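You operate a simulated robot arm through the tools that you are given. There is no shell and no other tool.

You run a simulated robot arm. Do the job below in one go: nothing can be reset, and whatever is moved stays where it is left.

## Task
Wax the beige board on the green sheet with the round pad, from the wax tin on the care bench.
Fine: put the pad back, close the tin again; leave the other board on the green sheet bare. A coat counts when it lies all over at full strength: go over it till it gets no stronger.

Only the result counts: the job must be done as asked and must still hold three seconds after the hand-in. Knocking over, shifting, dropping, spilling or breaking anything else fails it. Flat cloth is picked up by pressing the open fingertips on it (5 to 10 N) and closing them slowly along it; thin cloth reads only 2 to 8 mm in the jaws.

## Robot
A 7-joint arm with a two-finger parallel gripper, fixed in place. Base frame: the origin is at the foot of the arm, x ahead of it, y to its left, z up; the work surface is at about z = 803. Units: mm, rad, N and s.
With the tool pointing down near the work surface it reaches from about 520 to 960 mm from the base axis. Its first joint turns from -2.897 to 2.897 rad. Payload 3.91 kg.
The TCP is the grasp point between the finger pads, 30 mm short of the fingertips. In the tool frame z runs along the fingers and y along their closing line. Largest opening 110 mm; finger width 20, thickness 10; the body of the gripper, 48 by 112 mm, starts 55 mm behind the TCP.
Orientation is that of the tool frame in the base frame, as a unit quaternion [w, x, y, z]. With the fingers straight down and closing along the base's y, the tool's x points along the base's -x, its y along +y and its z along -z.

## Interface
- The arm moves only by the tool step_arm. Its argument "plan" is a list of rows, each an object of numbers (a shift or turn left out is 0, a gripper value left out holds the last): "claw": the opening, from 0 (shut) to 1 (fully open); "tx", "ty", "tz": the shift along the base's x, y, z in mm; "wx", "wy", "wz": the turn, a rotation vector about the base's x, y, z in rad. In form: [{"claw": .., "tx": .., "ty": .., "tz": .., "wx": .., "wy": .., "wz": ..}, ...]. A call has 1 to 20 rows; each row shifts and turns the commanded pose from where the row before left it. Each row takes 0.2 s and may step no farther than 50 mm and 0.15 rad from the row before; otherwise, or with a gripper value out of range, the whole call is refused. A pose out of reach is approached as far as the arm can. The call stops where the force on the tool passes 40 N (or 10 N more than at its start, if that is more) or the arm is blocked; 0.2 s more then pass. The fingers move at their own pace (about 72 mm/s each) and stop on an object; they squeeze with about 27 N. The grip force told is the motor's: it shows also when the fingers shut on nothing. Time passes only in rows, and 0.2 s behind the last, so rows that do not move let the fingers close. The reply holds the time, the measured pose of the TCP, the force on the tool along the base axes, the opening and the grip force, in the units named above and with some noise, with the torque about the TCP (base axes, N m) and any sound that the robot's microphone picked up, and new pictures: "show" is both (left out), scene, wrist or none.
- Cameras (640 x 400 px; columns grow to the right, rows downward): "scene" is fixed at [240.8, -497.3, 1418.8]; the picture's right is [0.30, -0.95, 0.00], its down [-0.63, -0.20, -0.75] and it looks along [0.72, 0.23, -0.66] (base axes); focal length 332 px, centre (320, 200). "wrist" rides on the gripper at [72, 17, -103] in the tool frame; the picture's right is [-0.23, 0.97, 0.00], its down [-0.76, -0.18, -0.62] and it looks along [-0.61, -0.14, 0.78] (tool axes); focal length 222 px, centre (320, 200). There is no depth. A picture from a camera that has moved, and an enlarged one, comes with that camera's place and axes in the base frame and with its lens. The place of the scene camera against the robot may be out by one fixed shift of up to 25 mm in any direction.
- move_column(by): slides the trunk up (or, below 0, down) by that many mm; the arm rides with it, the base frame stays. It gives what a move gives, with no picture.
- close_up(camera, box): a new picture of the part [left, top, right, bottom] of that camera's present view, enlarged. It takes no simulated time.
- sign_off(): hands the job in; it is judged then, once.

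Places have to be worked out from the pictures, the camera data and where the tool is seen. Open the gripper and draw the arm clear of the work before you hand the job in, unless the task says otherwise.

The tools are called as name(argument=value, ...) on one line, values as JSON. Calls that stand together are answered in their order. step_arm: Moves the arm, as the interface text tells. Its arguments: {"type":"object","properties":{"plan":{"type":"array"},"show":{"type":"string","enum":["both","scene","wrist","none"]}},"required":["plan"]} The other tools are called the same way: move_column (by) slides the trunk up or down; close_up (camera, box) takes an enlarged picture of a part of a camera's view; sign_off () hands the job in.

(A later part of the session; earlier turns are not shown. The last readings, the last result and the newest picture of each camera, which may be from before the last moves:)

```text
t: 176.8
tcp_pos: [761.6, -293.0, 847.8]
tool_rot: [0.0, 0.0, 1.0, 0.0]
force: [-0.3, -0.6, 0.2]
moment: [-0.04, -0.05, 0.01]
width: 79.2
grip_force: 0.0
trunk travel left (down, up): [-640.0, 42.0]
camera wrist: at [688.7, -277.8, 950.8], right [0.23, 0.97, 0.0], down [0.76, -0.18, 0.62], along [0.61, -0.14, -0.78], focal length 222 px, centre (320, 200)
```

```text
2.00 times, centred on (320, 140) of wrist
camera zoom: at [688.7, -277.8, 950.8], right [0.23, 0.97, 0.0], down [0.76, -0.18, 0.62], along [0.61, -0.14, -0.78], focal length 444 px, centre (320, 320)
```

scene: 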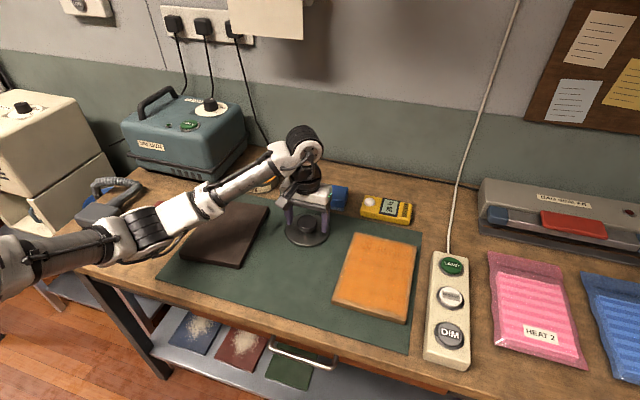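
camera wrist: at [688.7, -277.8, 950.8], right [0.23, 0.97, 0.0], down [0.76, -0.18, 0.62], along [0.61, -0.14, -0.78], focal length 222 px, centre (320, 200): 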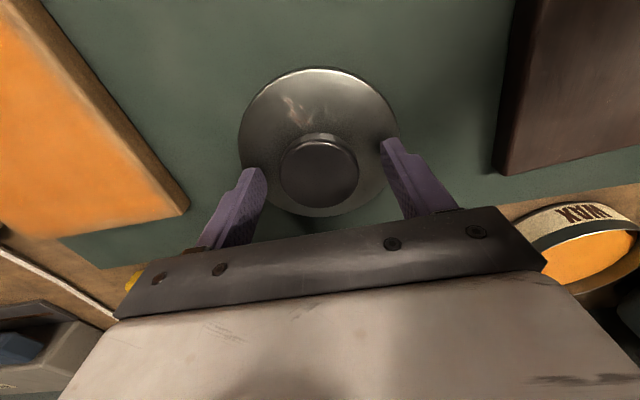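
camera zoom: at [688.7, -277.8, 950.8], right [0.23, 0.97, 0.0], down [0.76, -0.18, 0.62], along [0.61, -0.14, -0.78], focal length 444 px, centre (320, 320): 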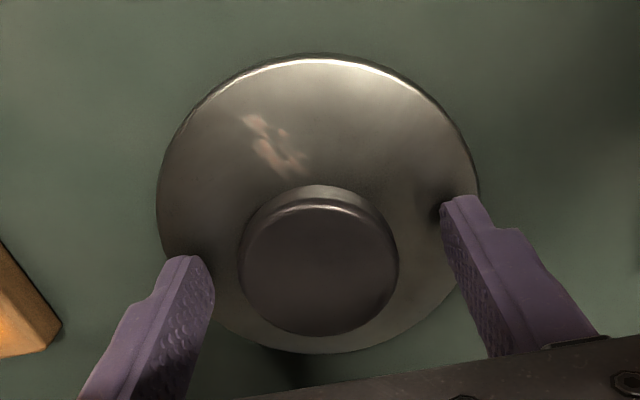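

The knob is centred between the fingers as before. I close, then lift.

step_arm(plan=[{"claw": 0.5}, {"claw": 0.3}, {"claw": 0.0}, {}, {}, {"tz": 10}, {"tz": 30}, {"tz": 35}, {"tz": 35}, {}], show="both")

close_up(camera="wrist", box=[160, 40, 480, 240])

```text
t: 179.1
tcp_pos: [761.5, -295.1, 956.9]
tool_rot: [0.0, 0.001, 1.0, 0.001]
force: [-0.8, -0.1, -0.2]
moment: [0.04, 0.04, 0.01]
width: 48.2
grip_force: 27.2
trunk travel left (down, up): [-640.0, 42.0]
camera wrist: at [689.7, -278.8, 1060.4], right [0.23, 0.97, 0.0], down [0.76, -0.18, 0.62], along [0.61, -0.14, -0.78], focal length 222 px, centre (320, 200)
```

scene: 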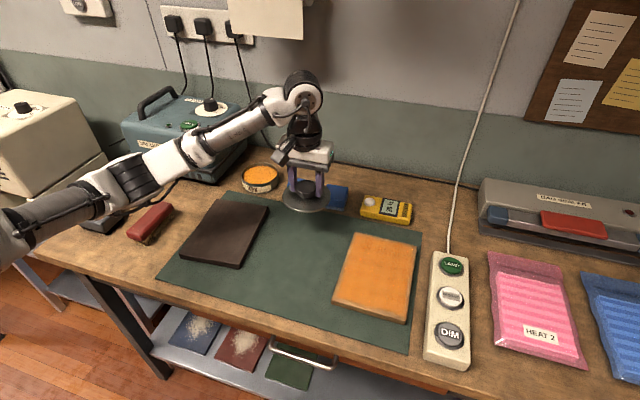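
wrist: 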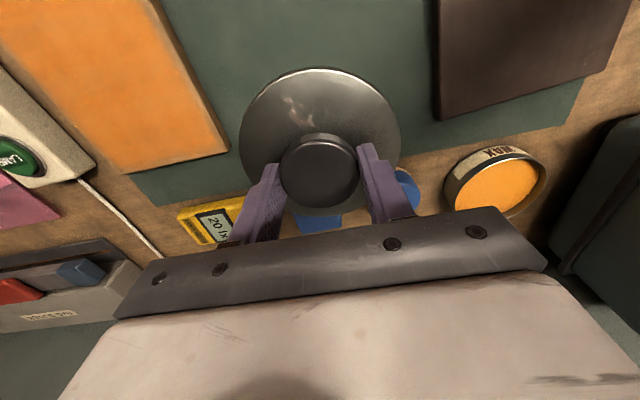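

```text
2.00 times, centred on (320, 140) of wrist
camera zoom: at [689.7, -278.8, 1060.4], right [0.23, 0.97, 0.0], down [0.76, -0.18, 0.62], along [0.61, -0.14, -0.78], focal length 444 px, centre (320, 320)
```

zoom: 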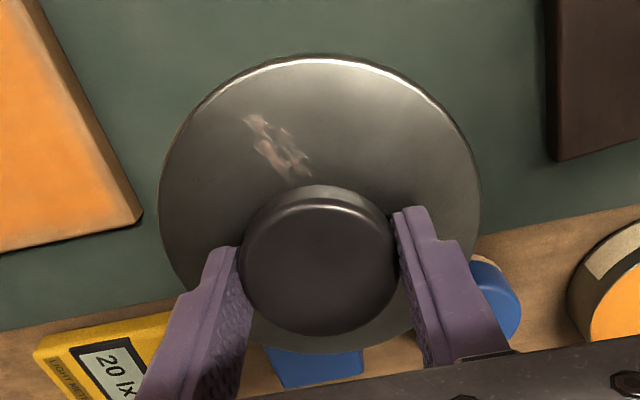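

The lid is held by its knob and the sheet is clean beneath. I carry it back along the reverse path to above the tin and look before lowering.

step_arm(plan=[{"tx": 24, "ty": 33}, {"tx": 24, "ty": 33}, {"tx": 24, "ty": 33}, {"tx": 24, "ty": 33}, {"tx": 24, "ty": 33}, {"tx": 24, "ty": 33}, {"tz": -20}, {"tz": -20}, {}], show="both")

close_up(camera="scene", box=[215, 110, 315, 200])

close_up(camera="wrist", box=[160, 40, 480, 240])

```text
t: 181.1
tcp_pos: [904.3, -96.3, 917.0]
tool_rot: [0.001, 0.001, 1.0, 0.002]
force: [0.3, -0.4, 0.3]
moment: [0.02, 0.01, -0.01]
width: 48.4
grip_force: 27.3
trunk travel left (down, up): [-640.0, 42.0]
camera wrist: at [833.3, -79.9, 1020.3], right [0.23, 0.97, 0.0], down [0.76, -0.18, 0.62], along [0.61, -0.14, -0.78], focal length 222 px, centre (320, 200)
```

scene: 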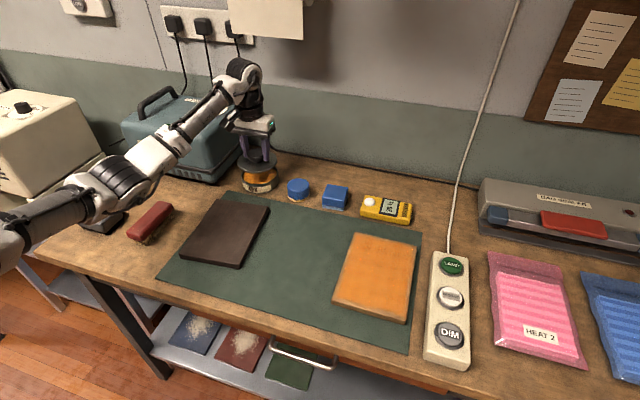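
wrist: 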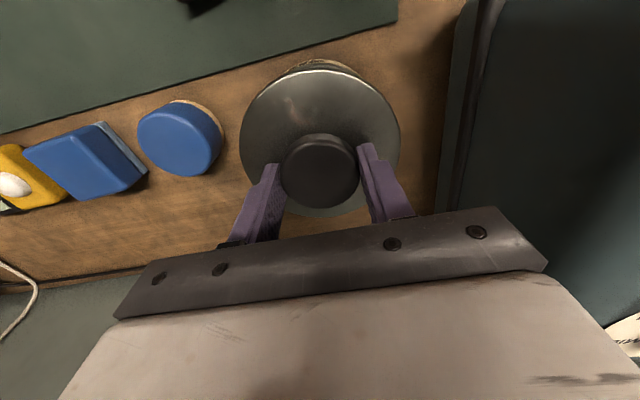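

```text
4.44 times, centred on (265, 155) of scene
camera zoom: at [240.8, -497.3, 1418.8], right [0.3, -0.95, 0.0], down [-0.63, -0.2, -0.75], along [0.72, 0.23, -0.66], focal length 1478 px, centre (564, 400)
```

zoom: 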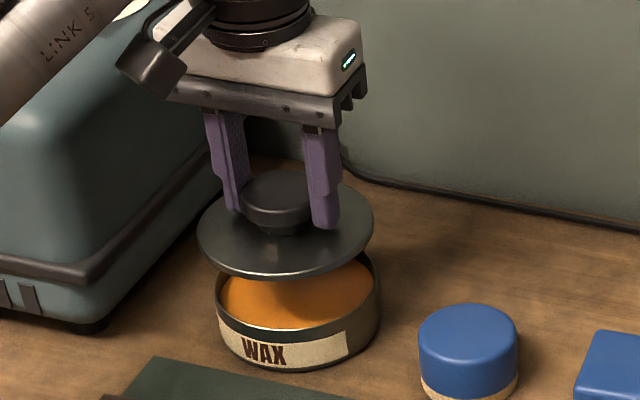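

```text
2.00 times, centred on (320, 140) of wrist
camera zoom: at [833.3, -79.9, 1020.3], right [0.23, 0.97, 0.0], down [0.76, -0.18, 0.62], along [0.61, -0.14, -0.78], focal length 444 px, centre (320, 320)
```

zoom: 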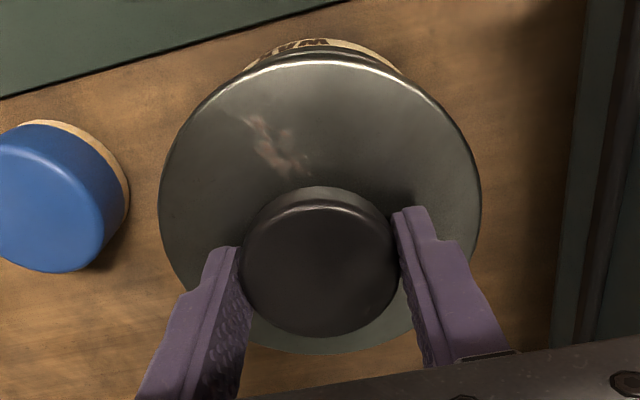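

Lid and tin are aligned as when I lifted it. I lower it onto the rim, slowly at the end.

step_arm(plan=[{"tz": -20}, {"tz": -14}, {"tz": -3}, {"tz": -2}, {"tz": -1}, {}], show="scene")

close_up(camera="scene", box=[235, 150, 291, 200])

```text
t: 182.4
tcp_pos: [904.1, -96.4, 877.5]
tool_rot: [0.0, 0.001, 1.0, 0.001]
force: [-1.2, -0.6, -0.7]
moment: [0.0, 0.01, 0.03]
width: 48.5
grip_force: 27.1
trunk travel left (down, up): [-640.0, 42.0]
```

scene: 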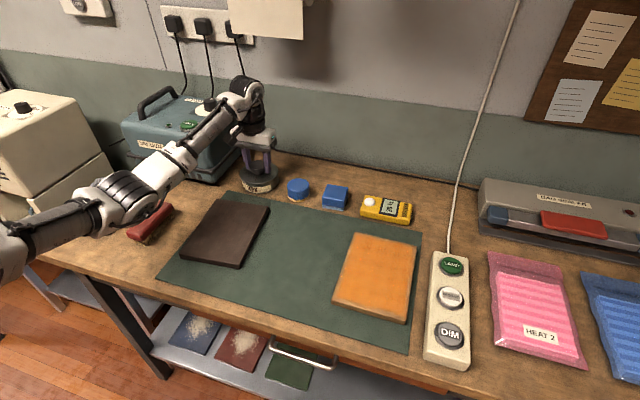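

```text
8.00 times, centred on (263, 175) of scene
camera zoom: at [240.8, -497.3, 1418.8], right [0.3, -0.95, 0.0], down [-0.63, -0.2, -0.75], along [0.72, 0.23, -0.66], focal length 2660 px, centre (776, 400)
```

zoom: 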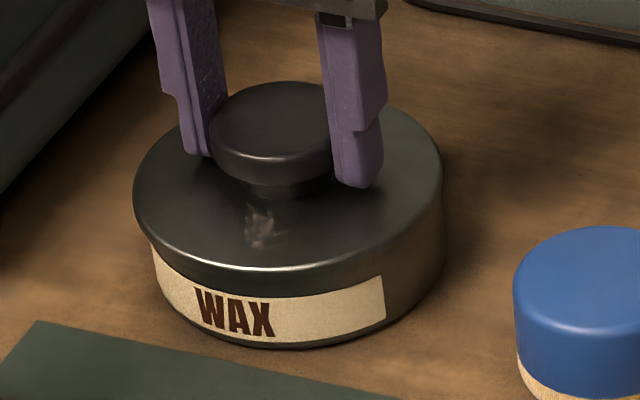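

It is almost seated; no force yet. I go on in 1 mm steps until it presses.

step_arm(plan=[{"tz": -1}, {"tz": -1}, {}], show="none")

```text
t: 183.2
tcp_pos: [905.5, -95.9, 876.2]
tool_rot: [0.002, 0.001, 1.0, 0.001]
force: [-0.3, 0.7, 0.0]
moment: [-0.02, -0.01, 0.01]
width: 48.3
grip_force: 27.5
trunk travel left (down, up): [-640.0, 42.0]
```

step_arm(plan=[{"tz": -1}, {"tz": -1}, {}], show="none")

```text
t: 184.1
tcp_pos: [903.9, -95.0, 874.9]
tool_rot: [0.002, 0.0, 1.0, 0.001]
force: [4.7, 0.7, 10.6]
moment: [0.0, 0.32, -0.02]
width: 47.9
grip_force: 26.9
trunk travel left (down, up): [-640.0, 42.0]
```

It bears on the tin at about 11 N. I open the fingers and listen for the snap.

step_arm(plan=[{"claw": 0.72}, {}, {}], show="both")

close_up(camera="scene", box=[235, 150, 291, 200])

```text
t: 184.8
tcp_pos: [904.2, -95.4, 874.8]
tool_rot: [0.0, 0.001, 1.0, 0.0]
force: [0.3, -0.2, 0.3]
moment: [0.04, 0.02, -0.01]
width: 79.3
grip_force: 0.0
trunk travel left (down, up): [-640.0, 42.0]
heard: snap
camera wrist: at [833.0, -80.0, 976.3], right [0.23, 0.97, 0.0], down [0.76, -0.18, 0.62], along [0.61, -0.14, -0.78], focal length 222 px, centre (320, 200)
```

scene: 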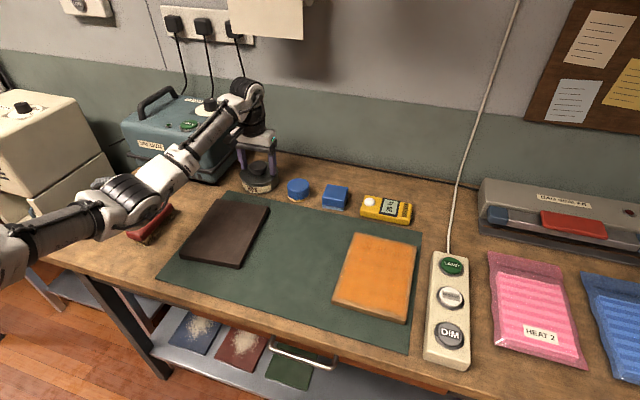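
wrist: 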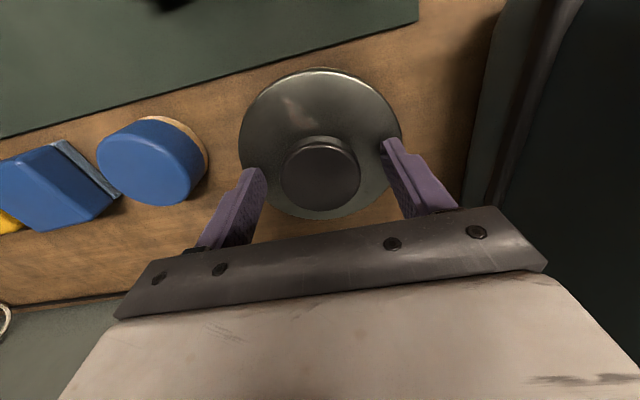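

```text
8.00 times, centred on (263, 175) of scene
camera zoom: at [240.8, -497.3, 1418.8], right [0.3, -0.95, 0.0], down [-0.63, -0.2, -0.75], along [0.72, 0.23, -0.66], focal length 2660 px, centre (776, 400)
```

zoom: 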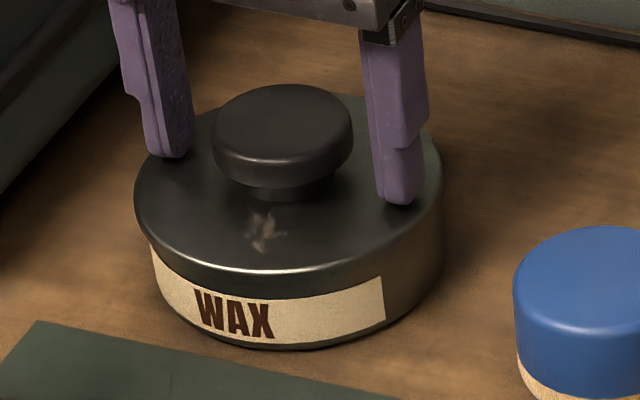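

The snap came on release, so the tin is closed. I rise clear of it and fly to a viewpoint over the beige board to inspect the coat with the wrist camera.

step_arm(plan=[{"tz": 10}, {"tz": 30}, {"tz": 40}, {"tx": -27, "ty": -34}, {"tx": -27, "ty": -34}, {"tx": -27, "ty": -34}, {"tx": -27, "ty": -34}, {"tx": -28, "ty": -34}, {"tx": -28, "ty": -34}, {"tx": -28, "ty": -34}, {"tx": -28, "ty": -34}, {"tx": -28, "ty": -34}, {"tx": -28, "ty": -34}, {"tx": -28, "ty": -34}, {"tx": -10, "tz": 20}, {}], show="both")

close_up(camera="wrist", box=[200, 50, 420, 200])

close_up(camera="scene", box=[200, 130, 360, 230])

```text
t: 188.2
tcp_pos: [593.0, -471.2, 972.5]
tool_rot: [0.001, 0.001, 1.0, 0.001]
force: [0.2, 0.4, -0.4]
moment: [0.01, 0.02, -0.02]
width: 79.3
grip_force: 0.1
trunk travel left (down, up): [-640.0, 42.0]
camera wrist: at [520.4, -455.1, 1075.6], right [0.23, 0.97, 0.0], down [0.76, -0.18, 0.62], along [0.61, -0.14, -0.78], focal length 222 px, centre (320, 200)
```

scene: 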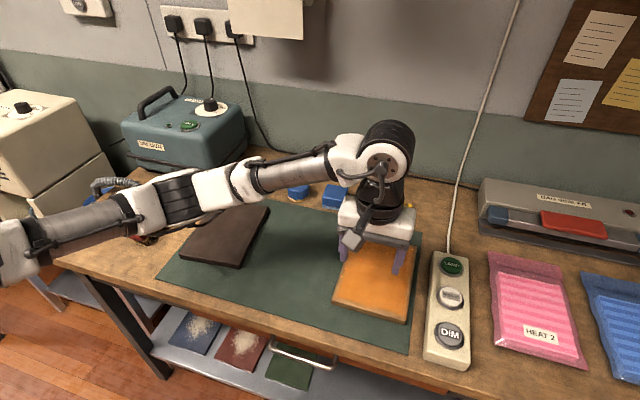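
wrist: 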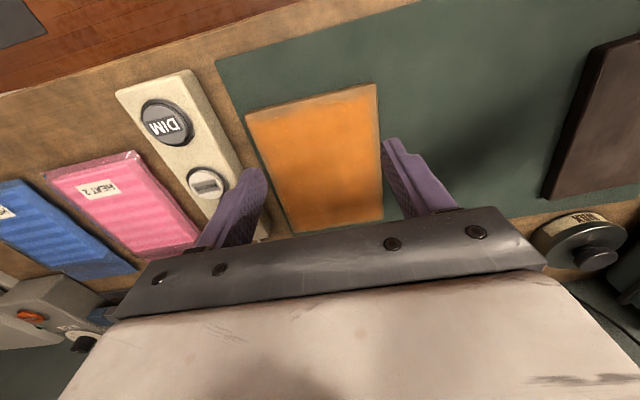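

```text
2.67 times, centred on (310, 125) of wrist
camera zoom: at [520.4, -455.1, 1075.6], right [0.23, 0.97, 0.0], down [0.76, -0.18, 0.62], along [0.61, -0.14, -0.78], focal length 592 px, centre (347, 400)
```

zoom: 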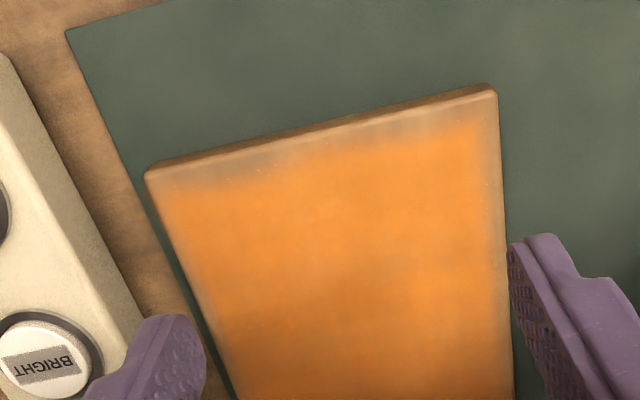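

```text
4.00 times, centred on (280, 180) of scene
camera zoom: at [240.8, -497.3, 1418.8], right [0.3, -0.95, 0.0], down [-0.63, -0.2, -0.75], along [0.72, 0.23, -0.66], focal length 1330 px, centre (480, 280)
```

zoom: 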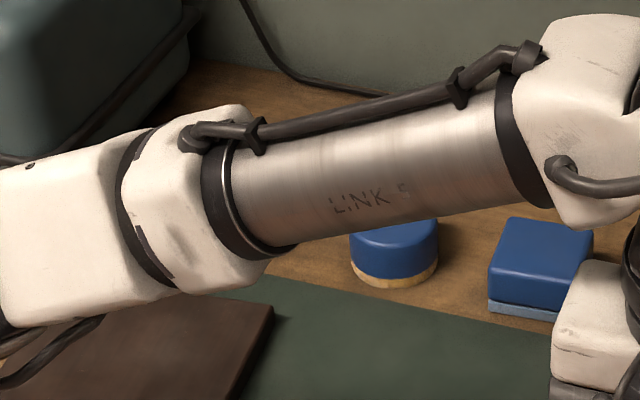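

From here the near-edge band is clearly paler than the rest, wider than at the other edges: the leaning pad evidently did not touch there. The pad still carries wax, so I'll take it again with the tool vertical and redo the edges. I move over the pad first.

step_arm(plan=[{"tx": 29, "ty": 28}, {"tx": 29, "ty": 28}, {"tx": 29, "ty": 28}, {"tx": 29, "ty": 28}, {"tx": 30, "ty": 28}, {"tx": 30, "ty": 28}, {"tx": 30, "ty": 28}, {"tx": 30, "ty": 28}, {"tx": 30, "ty": 28, "tz": -20}, {"claw": 0.8}, {}], show="both")

close_up(camera="wrist", box=[160, 40, 480, 240])

```text
t: 190.7
tcp_pos: [857.4, -217.4, 953.0]
tool_rot: [-0.001, 0.001, 1.0, 0.001]
force: [0.6, -0.1, 0.2]
moment: [0.01, -0.01, 0.02]
width: 88.1
grip_force: 0.0
trunk travel left (down, up): [-640.0, 42.0]
camera wrist: at [785.8, -202.1, 1056.7], right [0.23, 0.97, 0.0], down [0.76, -0.18, 0.62], along [0.61, -0.14, -0.78], focal length 222 px, centre (320, 200)
```

scene: 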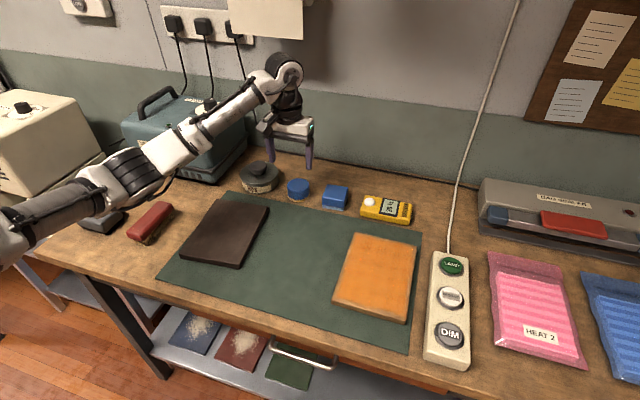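
wrist: 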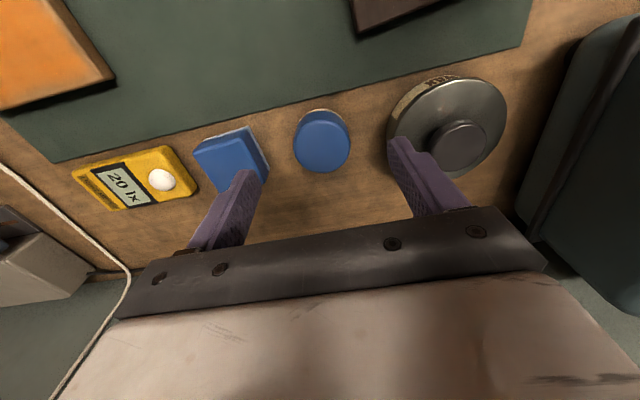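

```text
2.00 times, centred on (320, 140) of wrist
camera zoom: at [785.8, -202.1, 1056.7], right [0.23, 0.97, 0.0], down [0.76, -0.18, 0.62], along [0.61, -0.14, -0.78], focal length 444 px, centre (320, 320)
```

zoom: 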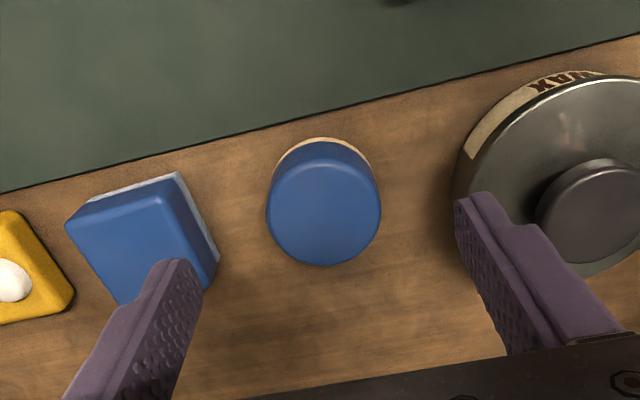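

The pad is about 27 mm ahead and 6 mm to the right of the tool. I go over it and down for a square grip, a bit higher on the pad than before.

step_arm(plan=[{"tx": 27, "ty": -5.5}, {"tz": -30}, {"tz": -30}, {"tz": -26}, {"tz": -14}, {"tz": -5}, {}], show="wrist")

close_up(camera="wrist", box=[160, 40, 480, 240])

close_up(camera="scene", box=[325, 225, 425, 330])

```text
t: 192.2
tcp_pos: [884.7, -225.1, 847.9]
tool_rot: [0.0, 0.0, 1.0, 0.0]
force: [0.4, 0.1, 0.4]
moment: [0.0, -0.03, 0.0]
width: 88.0
grip_force: 0.1
trunk travel left (down, up): [-640.0, 42.0]
camera wrist: at [813.0, -208.0, 951.8], right [0.23, 0.97, 0.0], down [0.76, -0.18, 0.62], along [0.61, -0.14, -0.78], focal length 222 px, centre (320, 200)
```

wrist: 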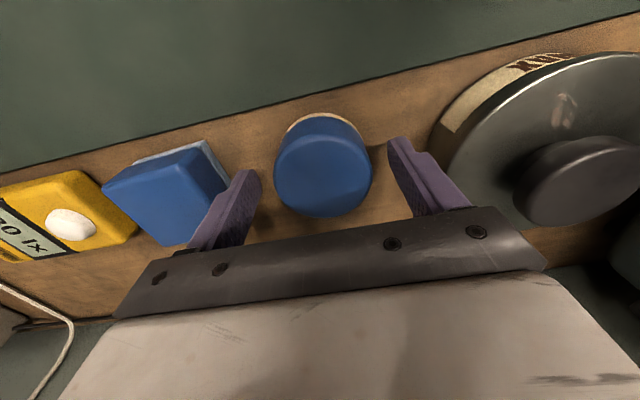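

```text
2.00 times, centred on (320, 140) of wrist
camera zoom: at [813.0, -208.0, 951.8], right [0.23, 0.97, 0.0], down [0.76, -0.18, 0.62], along [0.61, -0.14, -0.78], focal length 444 px, centre (320, 320)
```

zoom: 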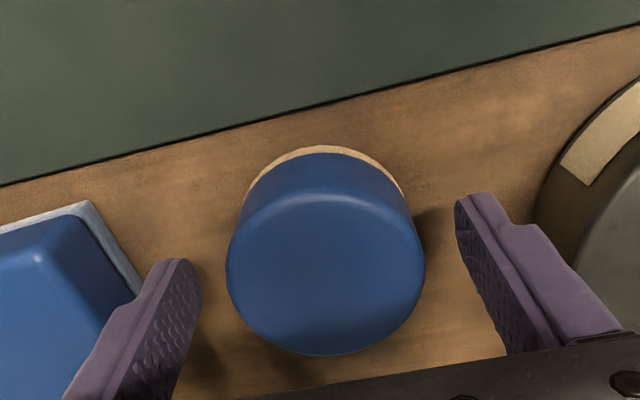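

```text
3.81 times, centred on (375, 278) of scene
camera zoom: at [240.8, -497.3, 1418.8], right [0.3, -0.95, 0.0], down [-0.63, -0.2, -0.75], along [0.72, 0.23, -0.66], focal length 1266 px, centre (110, -95)
```

zoom: 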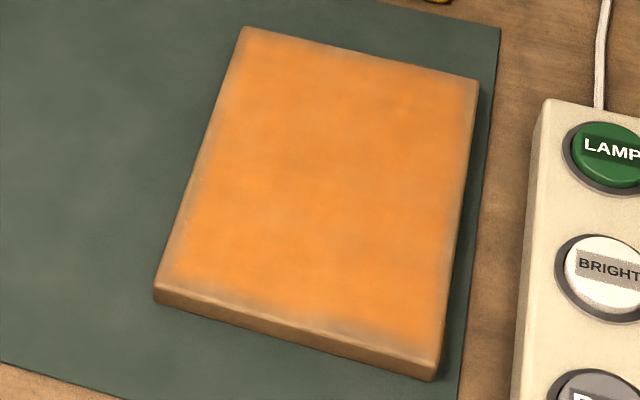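

The pad is about 2 mm toward +y of centre. I trim and close on it.

step_arm(plan=[{"tx": -1, "ty": 2}, {"claw": 0.65}, {"claw": 0.5}, {"claw": 0.0}, {}, {}, {"tz": 15}, {"tz": 35}, {"tz": 35}, {}], show="both")

close_up(camera="scene", box=[250, 110, 350, 210])

```text
t: 194.4
tcp_pos: [883.8, -220.9, 933.4]
tool_rot: [0.0, 0.001, 1.0, 0.001]
force: [-0.4, 0.3, 0.1]
moment: [-0.03, 0.04, -0.01]
width: 59.4
grip_force: 26.9
trunk travel left (down, up): [-640.0, 42.0]
camera wrist: at [812.7, -205.1, 1037.2], right [0.23, 0.97, 0.0], down [0.76, -0.18, 0.62], along [0.61, -0.14, -0.78], focal length 222 px, centre (320, 200)
```

scene: 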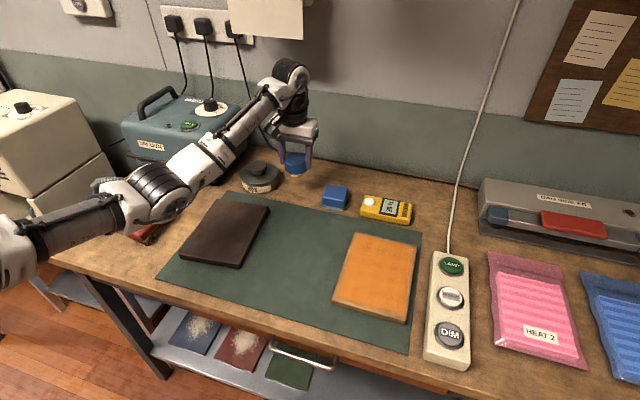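
wrist: 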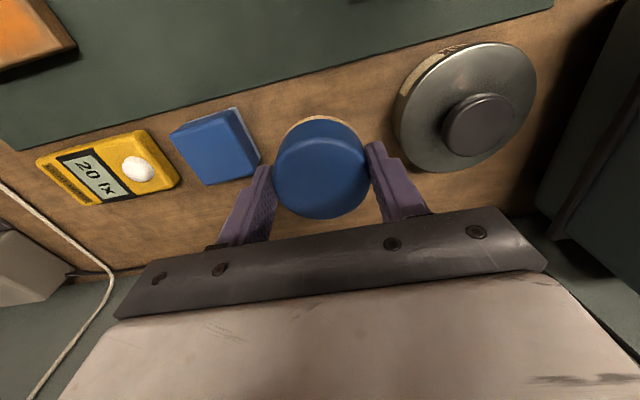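

```text
4.00 times, centred on (300, 160) of scene
camera zoom: at [240.8, -497.3, 1418.8], right [0.3, -0.95, 0.0], down [-0.63, -0.2, -0.75], along [0.72, 0.23, -0.66], focal length 1330 px, centre (400, 360)
```

zoom: 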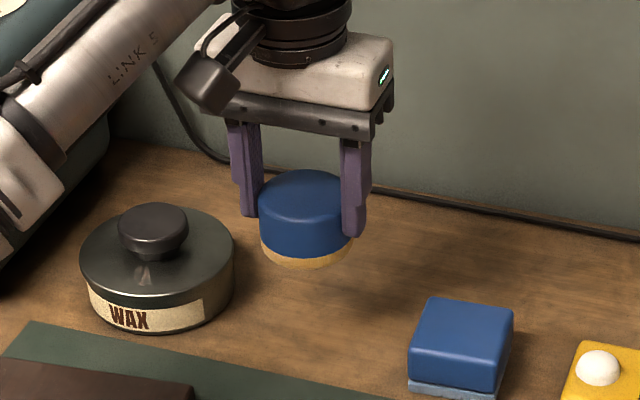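

The pad is gripped squarely and still shows wax on its felt. I carry it to the near-left corner of the beige board.

step_arm(plan=[{"tx": -37, "ty": -24}, {"tx": -37, "ty": -24}, {"tx": -37, "ty": -24}, {"tx": -37, "ty": -24}, {"tx": -37, "ty": -24}, {"tx": -38, "ty": -25}, {"tx": -38, "ty": -25}, {"tx": -38, "ty": -25}, {"tz": -30}, {"tz": -20}, {"tz": -10}, {}], show="both")

close_up(camera="scene", box=[310, 240, 410, 335])

close_up(camera="wrist", box=[160, 60, 480, 240])

```text
t: 197.1
tcp_pos: [584.1, -416.3, 871.6]
tool_rot: [0.001, 0.001, 1.0, 0.001]
force: [-0.5, 0.9, -1.0]
moment: [-0.01, -0.03, 0.0]
width: 59.2
grip_force: 26.9
trunk travel left (down, up): [-640.0, 42.0]
camera wrist: at [512.2, -400.6, 975.6], right [0.23, 0.97, 0.0], down [0.76, -0.18, 0.62], along [0.61, -0.14, -0.78], focal length 222 px, centre (320, 200)
```

scene: 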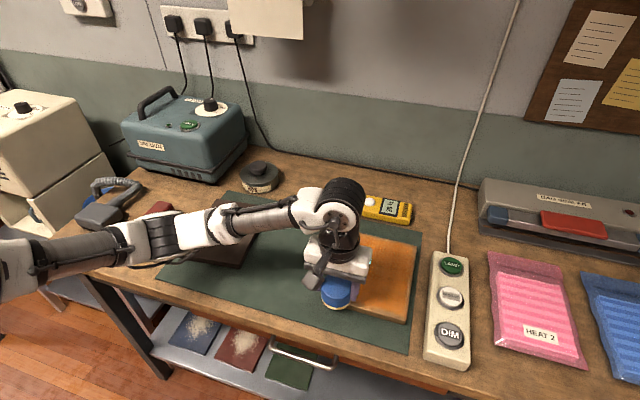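
wrist: 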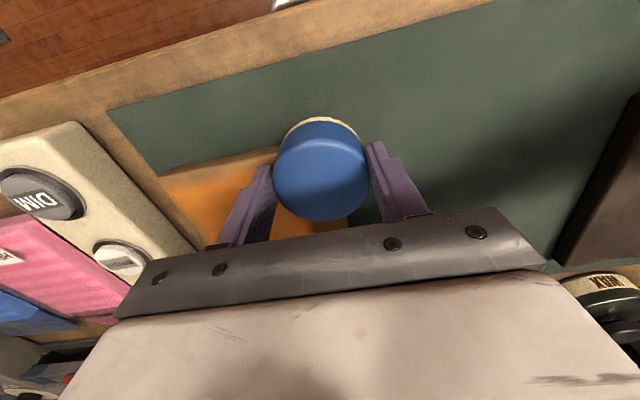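

```text
4.21 times, centred on (360, 288) of scene
camera zoom: at [240.8, -497.3, 1418.8], right [0.3, -0.95, 0.0], down [-0.63, -0.2, -0.75], along [0.72, 0.23, -0.66], focal length 1400 px, centre (152, -168)
```

zoom: 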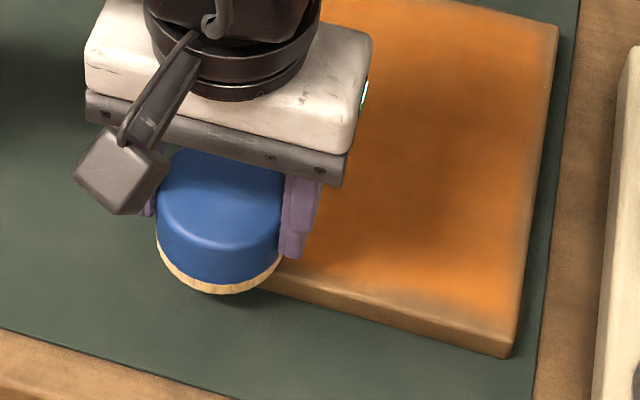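

```text
2.00 times, centred on (320, 150) of wrist
camera zoom: at [512.2, -400.6, 975.6], right [0.23, 0.97, 0.0], down [0.76, -0.18, 0.62], along [0.61, -0.14, -0.78], focal length 444 px, centre (320, 300)
```

zoom: 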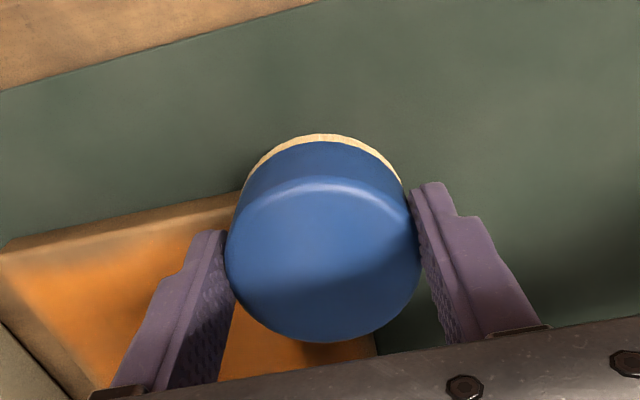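

The pad overhangs the near-left corner as wanted. I lower to contact.

step_arm(plan=[{"tz": -2}, {"tz": -1.5}, {}], show="none")

```text
t: 197.8
tcp_pos: [583.3, -415.5, 869.6]
tool_rot: [0.001, 0.001, 1.0, 0.0]
force: [-0.1, -0.3, 0.1]
moment: [0.0, -0.03, -0.01]
width: 59.5
grip_force: 27.3
trunk travel left (down, up): [-640.0, 42.0]
```

step_arm(plan=[{"tz": -1}, {"tz": -1}, {}], show="none")

```text
t: 198.7
tcp_pos: [583.6, -417.0, 869.3]
tool_rot: [0.002, 0.0, 1.0, 0.0]
force: [1.1, 0.3, 9.8]
moment: [-0.07, -0.01, 0.03]
width: 59.3
grip_force: 27.2
trunk travel left (down, up): [-640.0, 42.0]
```

Contact at 10 N. I wipe along the near edge toward the right and look.

step_arm(plan=[{"ty": -15}, {"ty": -15}, {"ty": -15}, {"ty": -15}, {"ty": -15}, {"ty": -15}, {"ty": -15}, {"ty": -15}], show="both")

close_up(camera="scene", box=[325, 275, 415, 330])

close_up(camera="wrist", box=[200, 50, 520, 240])

```text
t: 200.4
tcp_pos: [583.8, -536.0, 868.7]
tool_rot: [0.001, 0.001, 1.0, 0.001]
force: [-1.2, 1.7, 4.9]
moment: [0.14, 0.07, -0.03]
width: 59.4
grip_force: 27.3
trunk travel left (down, up): [-640.0, 42.0]
camera wrist: at [512.0, -520.0, 971.9], right [0.23, 0.97, 0.0], down [0.76, -0.18, 0.62], along [0.61, -0.14, -0.78], focal length 222 px, centre (320, 200)
```

scene: 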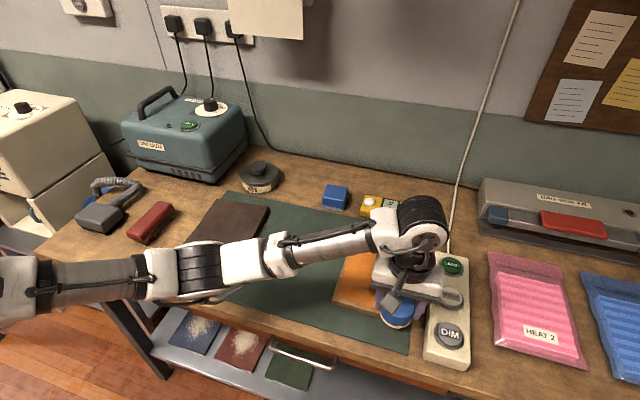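
wrist: 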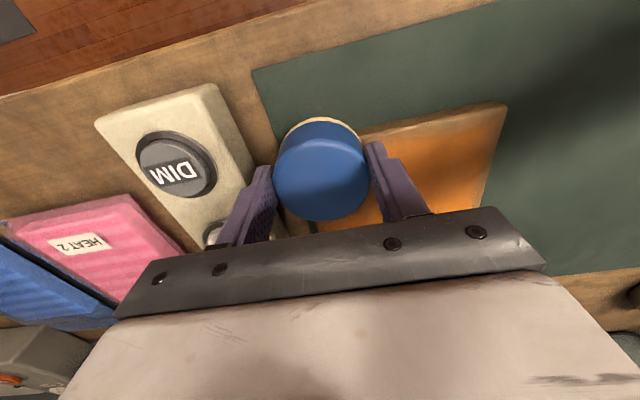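

```text
7.11 times, centred on (370, 302) of scene
camera zoom: at [240.8, -497.3, 1418.8], right [0.3, -0.95, 0.0], down [-0.63, -0.2, -0.75], along [0.72, 0.23, -0.66], focal length 2364 px, centre (-36, -529)
```

zoom: 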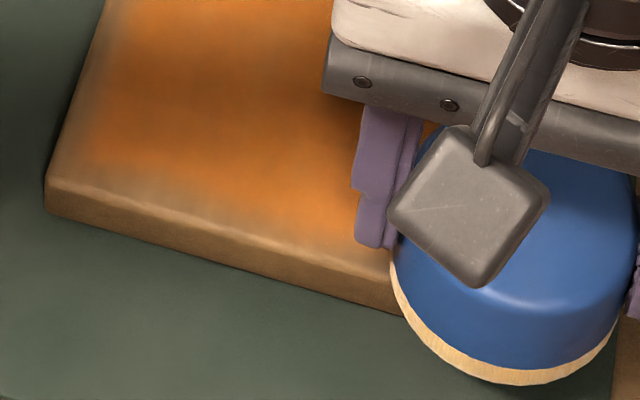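

```text
2.00 times, centred on (360, 145) of wrist
camera zoom: at [512.0, -520.0, 971.9], right [0.23, 0.97, 0.0], down [0.76, -0.18, 0.62], along [0.61, -0.14, -0.78], focal length 444 px, centre (240, 310)
```

zoom: 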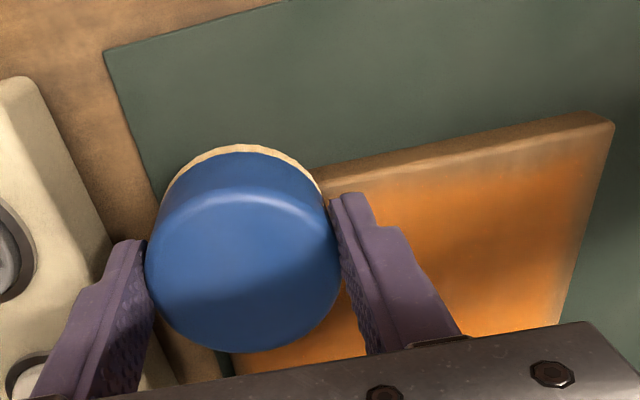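

Even this square pass with good contact leaves the rim band exactly as it was, so the narrow pale rim is simply how the finished coat is drawn; the coat is no longer getting stronger anywhere. I lift off and take the pad back to its spot.

step_arm(plan=[{"tz": 15}, {"tz": 35}, {"tz": 20}, {"tx": 30, "ty": 31}, {"tx": 30, "ty": 31}, {"tx": 30, "ty": 31}, {"tx": 30, "ty": 31}, {"tx": 30, "ty": 32}, {"tx": 30, "ty": 32}, {"tx": 30, "ty": 32}, {"tx": 30, "ty": 32}, {"tx": 30, "ty": 32}, {"tx": 30, "ty": 32}, {}], show="both")

close_up(camera="scene", box=[325, 225, 425, 330])

close_up(camera="scene", box=[325, 275, 415, 330])

```text
t: 203.4
tcp_pos: [884.1, -222.0, 938.1]
tool_rot: [0.001, 0.0, 1.0, 0.001]
force: [0.6, -0.2, -0.8]
moment: [0.01, -0.01, -0.04]
width: 59.3
grip_force: 27.2
trunk travel left (down, up): [-640.0, 42.0]
camera wrist: at [812.3, -204.7, 1041.3], right [0.23, 0.97, 0.0], down [0.76, -0.18, 0.62], along [0.61, -0.14, -0.78], focal length 222 px, centre (320, 200)
```

scene: 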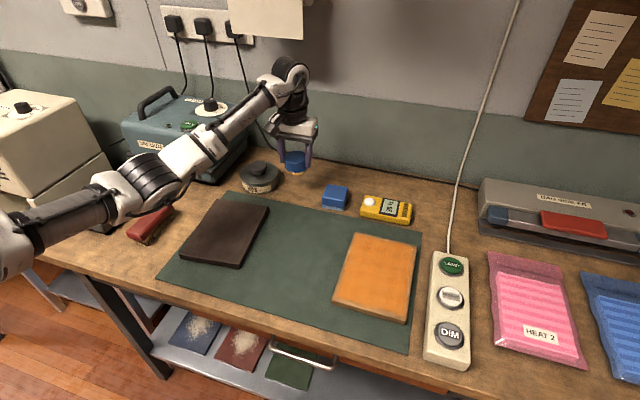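
wrist: 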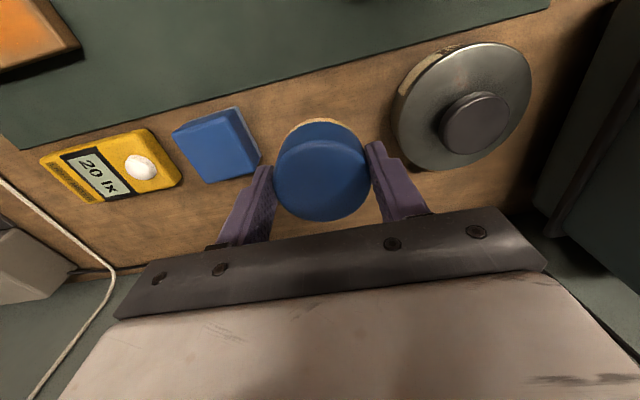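

```text
3.81 times, centred on (375, 278) of scene
camera zoom: at [240.8, -497.3, 1418.8], right [0.3, -0.95, 0.0], down [-0.63, -0.2, -0.75], along [0.72, 0.23, -0.66], focal length 1266 px, centre (110, -95)
```

zoom: 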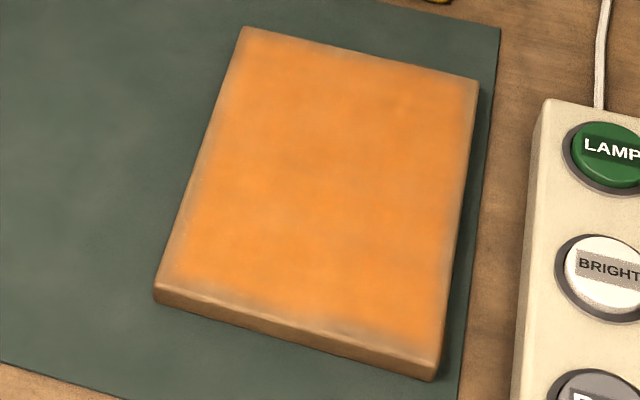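

```text
7.11 times, centred on (370, 302) of scene
camera zoom: at [240.8, -497.3, 1418.8], right [0.3, -0.95, 0.0], down [-0.63, -0.2, -0.75], along [0.72, 0.23, -0.66], focal length 2364 px, centre (-36, -529)
```

zoom: 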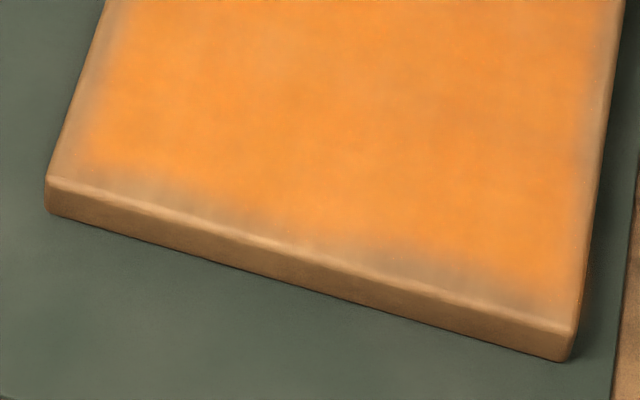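

The rim pattern is identical once more, so I'm satisfied that the coat is full. I lower the pad back onto its place.

step_arm(plan=[{"ty": 2, "tz": -30}, {"tz": -30}, {"tz": -20}, {"tz": -6}, {}], show="both")

close_up(camera="scene", box=[210, 140, 370, 240])

```text
t: 204.7
tcp_pos: [882.9, -219.4, 852.7]
tool_rot: [0.0, 0.001, 1.0, 0.001]
force: [0.0, -0.5, -0.1]
moment: [0.0, -0.03, 0.03]
width: 59.3
grip_force: 27.5
trunk travel left (down, up): [-640.0, 42.0]
camera wrist: at [812.0, -203.3, 955.3], right [0.23, 0.97, 0.0], down [0.76, -0.18, 0.62], along [0.61, -0.14, -0.78], focal length 222 px, centre (320, 200)
```

scene: 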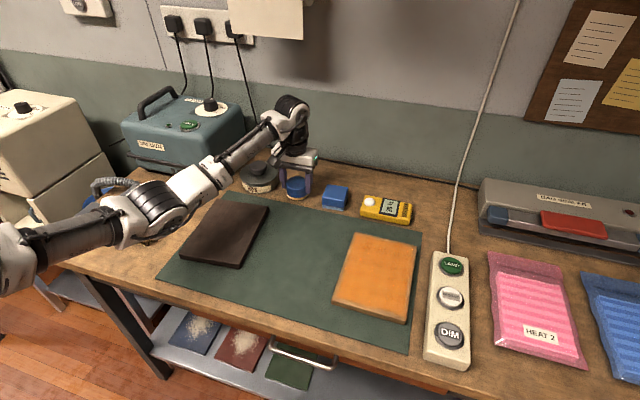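
wrist: 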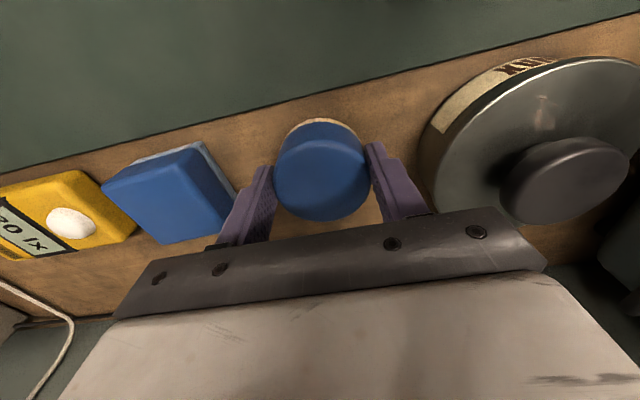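

```text
4.00 times, centred on (290, 190) of scene
camera zoom: at [240.8, -497.3, 1418.8], right [0.3, -0.95, 0.0], down [-0.63, -0.2, -0.75], along [0.72, 0.23, -0.66], focal length 1330 px, centre (440, 240)
```

zoom: 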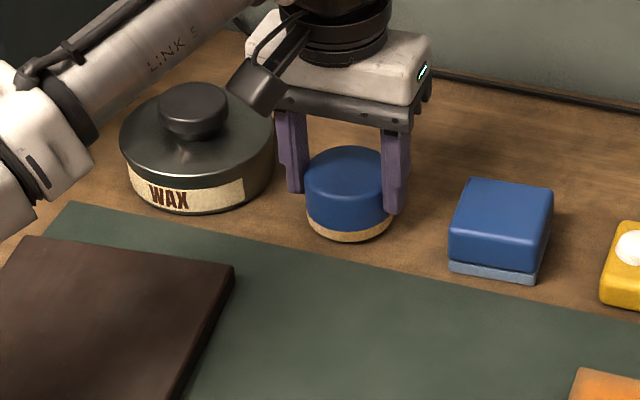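

The pad is right above its original outline, 4 mm up. I lower to touch.

step_arm(plan=[{"tz": -2}, {"tz": -1}, {}], show="none")

```text
t: 205.4
tcp_pos: [884.2, -218.8, 849.0]
tool_rot: [0.001, 0.001, 1.0, 0.001]
force: [0.0, -0.3, -1.6]
moment: [-0.01, -0.01, -0.01]
width: 59.7
grip_force: 26.7
trunk travel left (down, up): [-640.0, 42.0]
```

step_arm(plan=[{"tz": -1}, {"tz": -1}, {}], show="none")

```text
t: 206.2
tcp_pos: [885.0, -219.2, 848.5]
tool_rot: [0.001, 0.001, 1.0, 0.001]
force: [-0.4, -0.3, 2.8]
moment: [-0.1, 0.07, 0.02]
width: 59.4
grip_force: 27.1
trunk travel left (down, up): [-640.0, 42.0]
```

It touches at 3 N. I open to 88 mm and rise straight up.

step_arm(plan=[{"tz": -0.5}, {"claw": 0.8}, {}, {"tz": 10}, {"tz": 30}, {"tz": 40}, {}], show="both")

close_up(camera="scene", box=[210, 140, 370, 240])

```text
t: 207.8
tcp_pos: [884.7, -217.6, 926.1]
tool_rot: [0.0, 0.001, 1.0, 0.001]
force: [0.2, -0.6, 0.0]
moment: [0.0, 0.02, 0.01]
width: 88.1
grip_force: 0.0
trunk travel left (down, up): [-640.0, 42.0]
camera wrist: at [812.5, -201.3, 1029.5], right [0.23, 0.97, 0.0], down [0.76, -0.18, 0.62], along [0.61, -0.14, -0.78], focal length 222 px, centre (320, 200)
```

scene: 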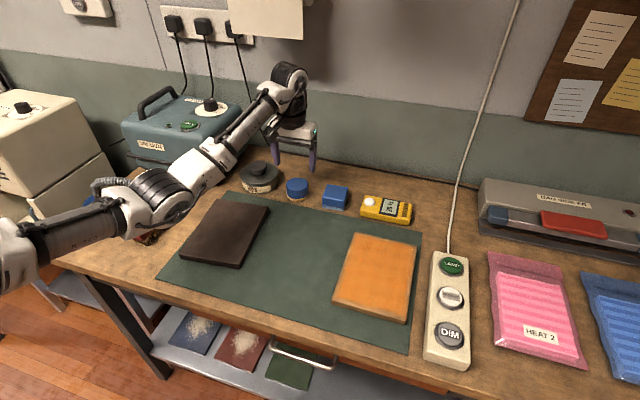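
wrist: 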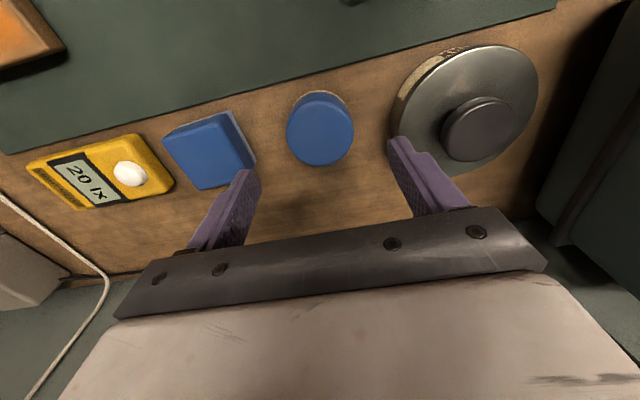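

```text
4.00 times, centred on (290, 190) of scene
camera zoom: at [240.8, -497.3, 1418.8], right [0.3, -0.95, 0.0], down [-0.63, -0.2, -0.75], along [0.72, 0.23, -0.66], focal length 1330 px, centre (440, 240)
```

zoom: 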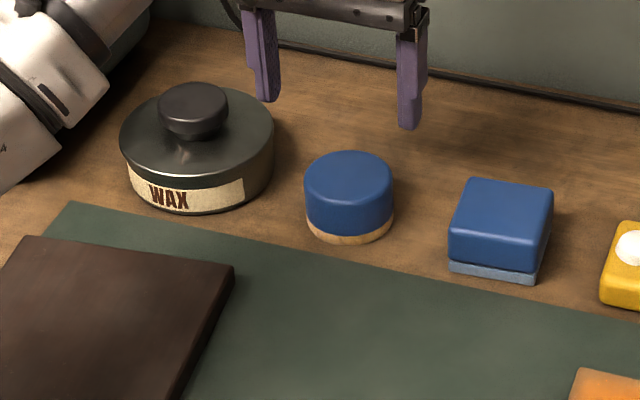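

Pad, square pad, meter and closed tin all stand as at the start. I open fully, rise and draw the arm back toward its starting pose for a last look.

step_arm(plan=[{"tz": 40, "claw": 1.0}, {"tz": 40}, {"tx": -35, "ty": -18, "tz": 20}, {"tx": -35, "ty": -18, "tz": 20}, {"tx": -38, "ty": -20, "tz": 20}, {"tx": -38, "ty": -20, "tz": 20}, {"tx": -38, "ty": -20, "tz": 20}, {"tx": -38, "ty": -20, "tz": 20}, {"tx": -38, "ty": -20}, {"tx": -38, "ty": -20}, {"tx": -38, "ty": -20}, {}], show="both")

close_up(camera="scene", box=[150, 130, 450, 340])

close_up(camera="wrist", box=[160, 40, 580, 260])

```text
t: 210.4
tcp_pos: [549.3, -395.7, 1125.1]
tool_rot: [0.001, 0.0, 1.0, 0.001]
force: [-0.7, -0.6, 0.3]
moment: [-0.02, -0.03, 0.0]
width: 110.0
grip_force: 0.1
trunk travel left (down, up): [-640.0, 42.0]
camera wrist: at [478.1, -379.6, 1229.3], right [0.23, 0.97, 0.0], down [0.76, -0.18, 0.62], along [0.61, -0.14, -0.78], focal length 222 px, centre (320, 200)
```

scene: 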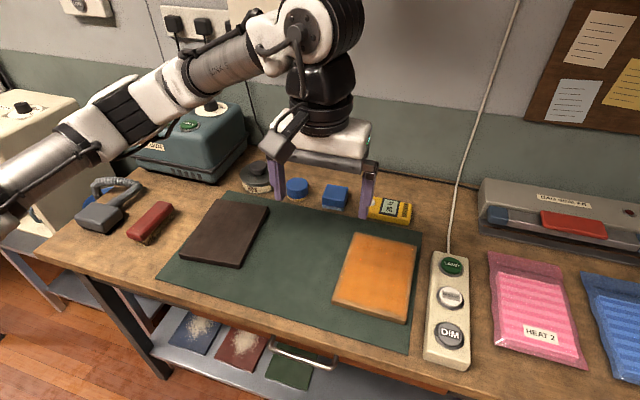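
wrist: 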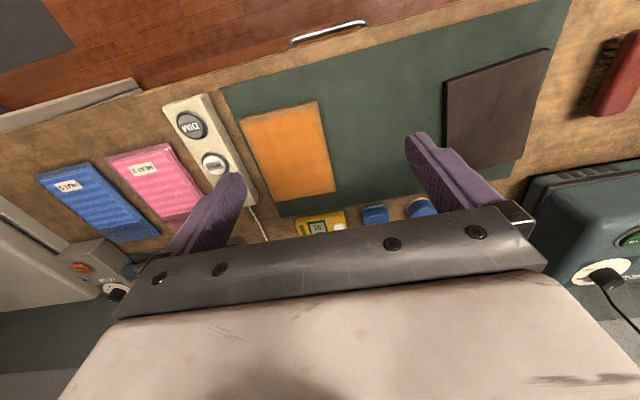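

```text
1.90 times, centred on (300, 235) of scene
camera zoom: at [240.8, -497.3, 1418.8], right [0.3, -0.95, 0.0], down [-0.63, -0.2, -0.75], along [0.72, 0.23, -0.66], focal length 633 px, centre (358, 133)
```

zoom: 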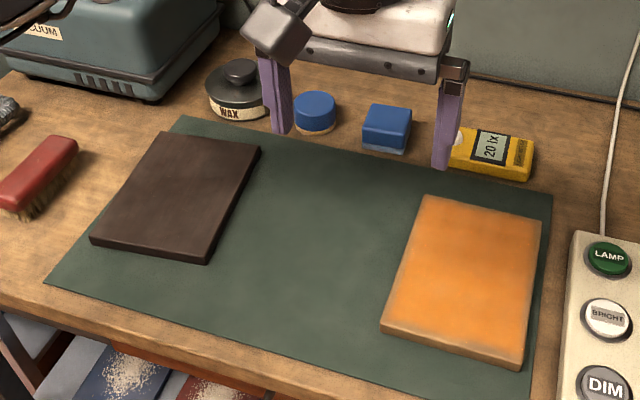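

```text
1.52 times, centred on (370, 150) of wrist
camera zoom: at [478.1, -379.6, 1229.3], right [0.23, 0.97, 0.0], down [0.76, -0.18, 0.62], along [0.61, -0.14, -0.78], focal length 338 px, centre (244, 276)
```

zoom: 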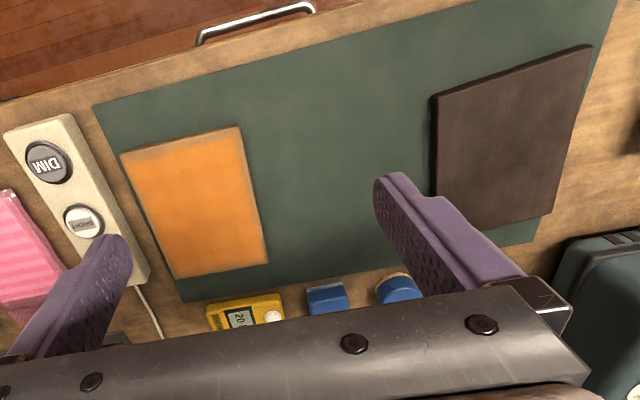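

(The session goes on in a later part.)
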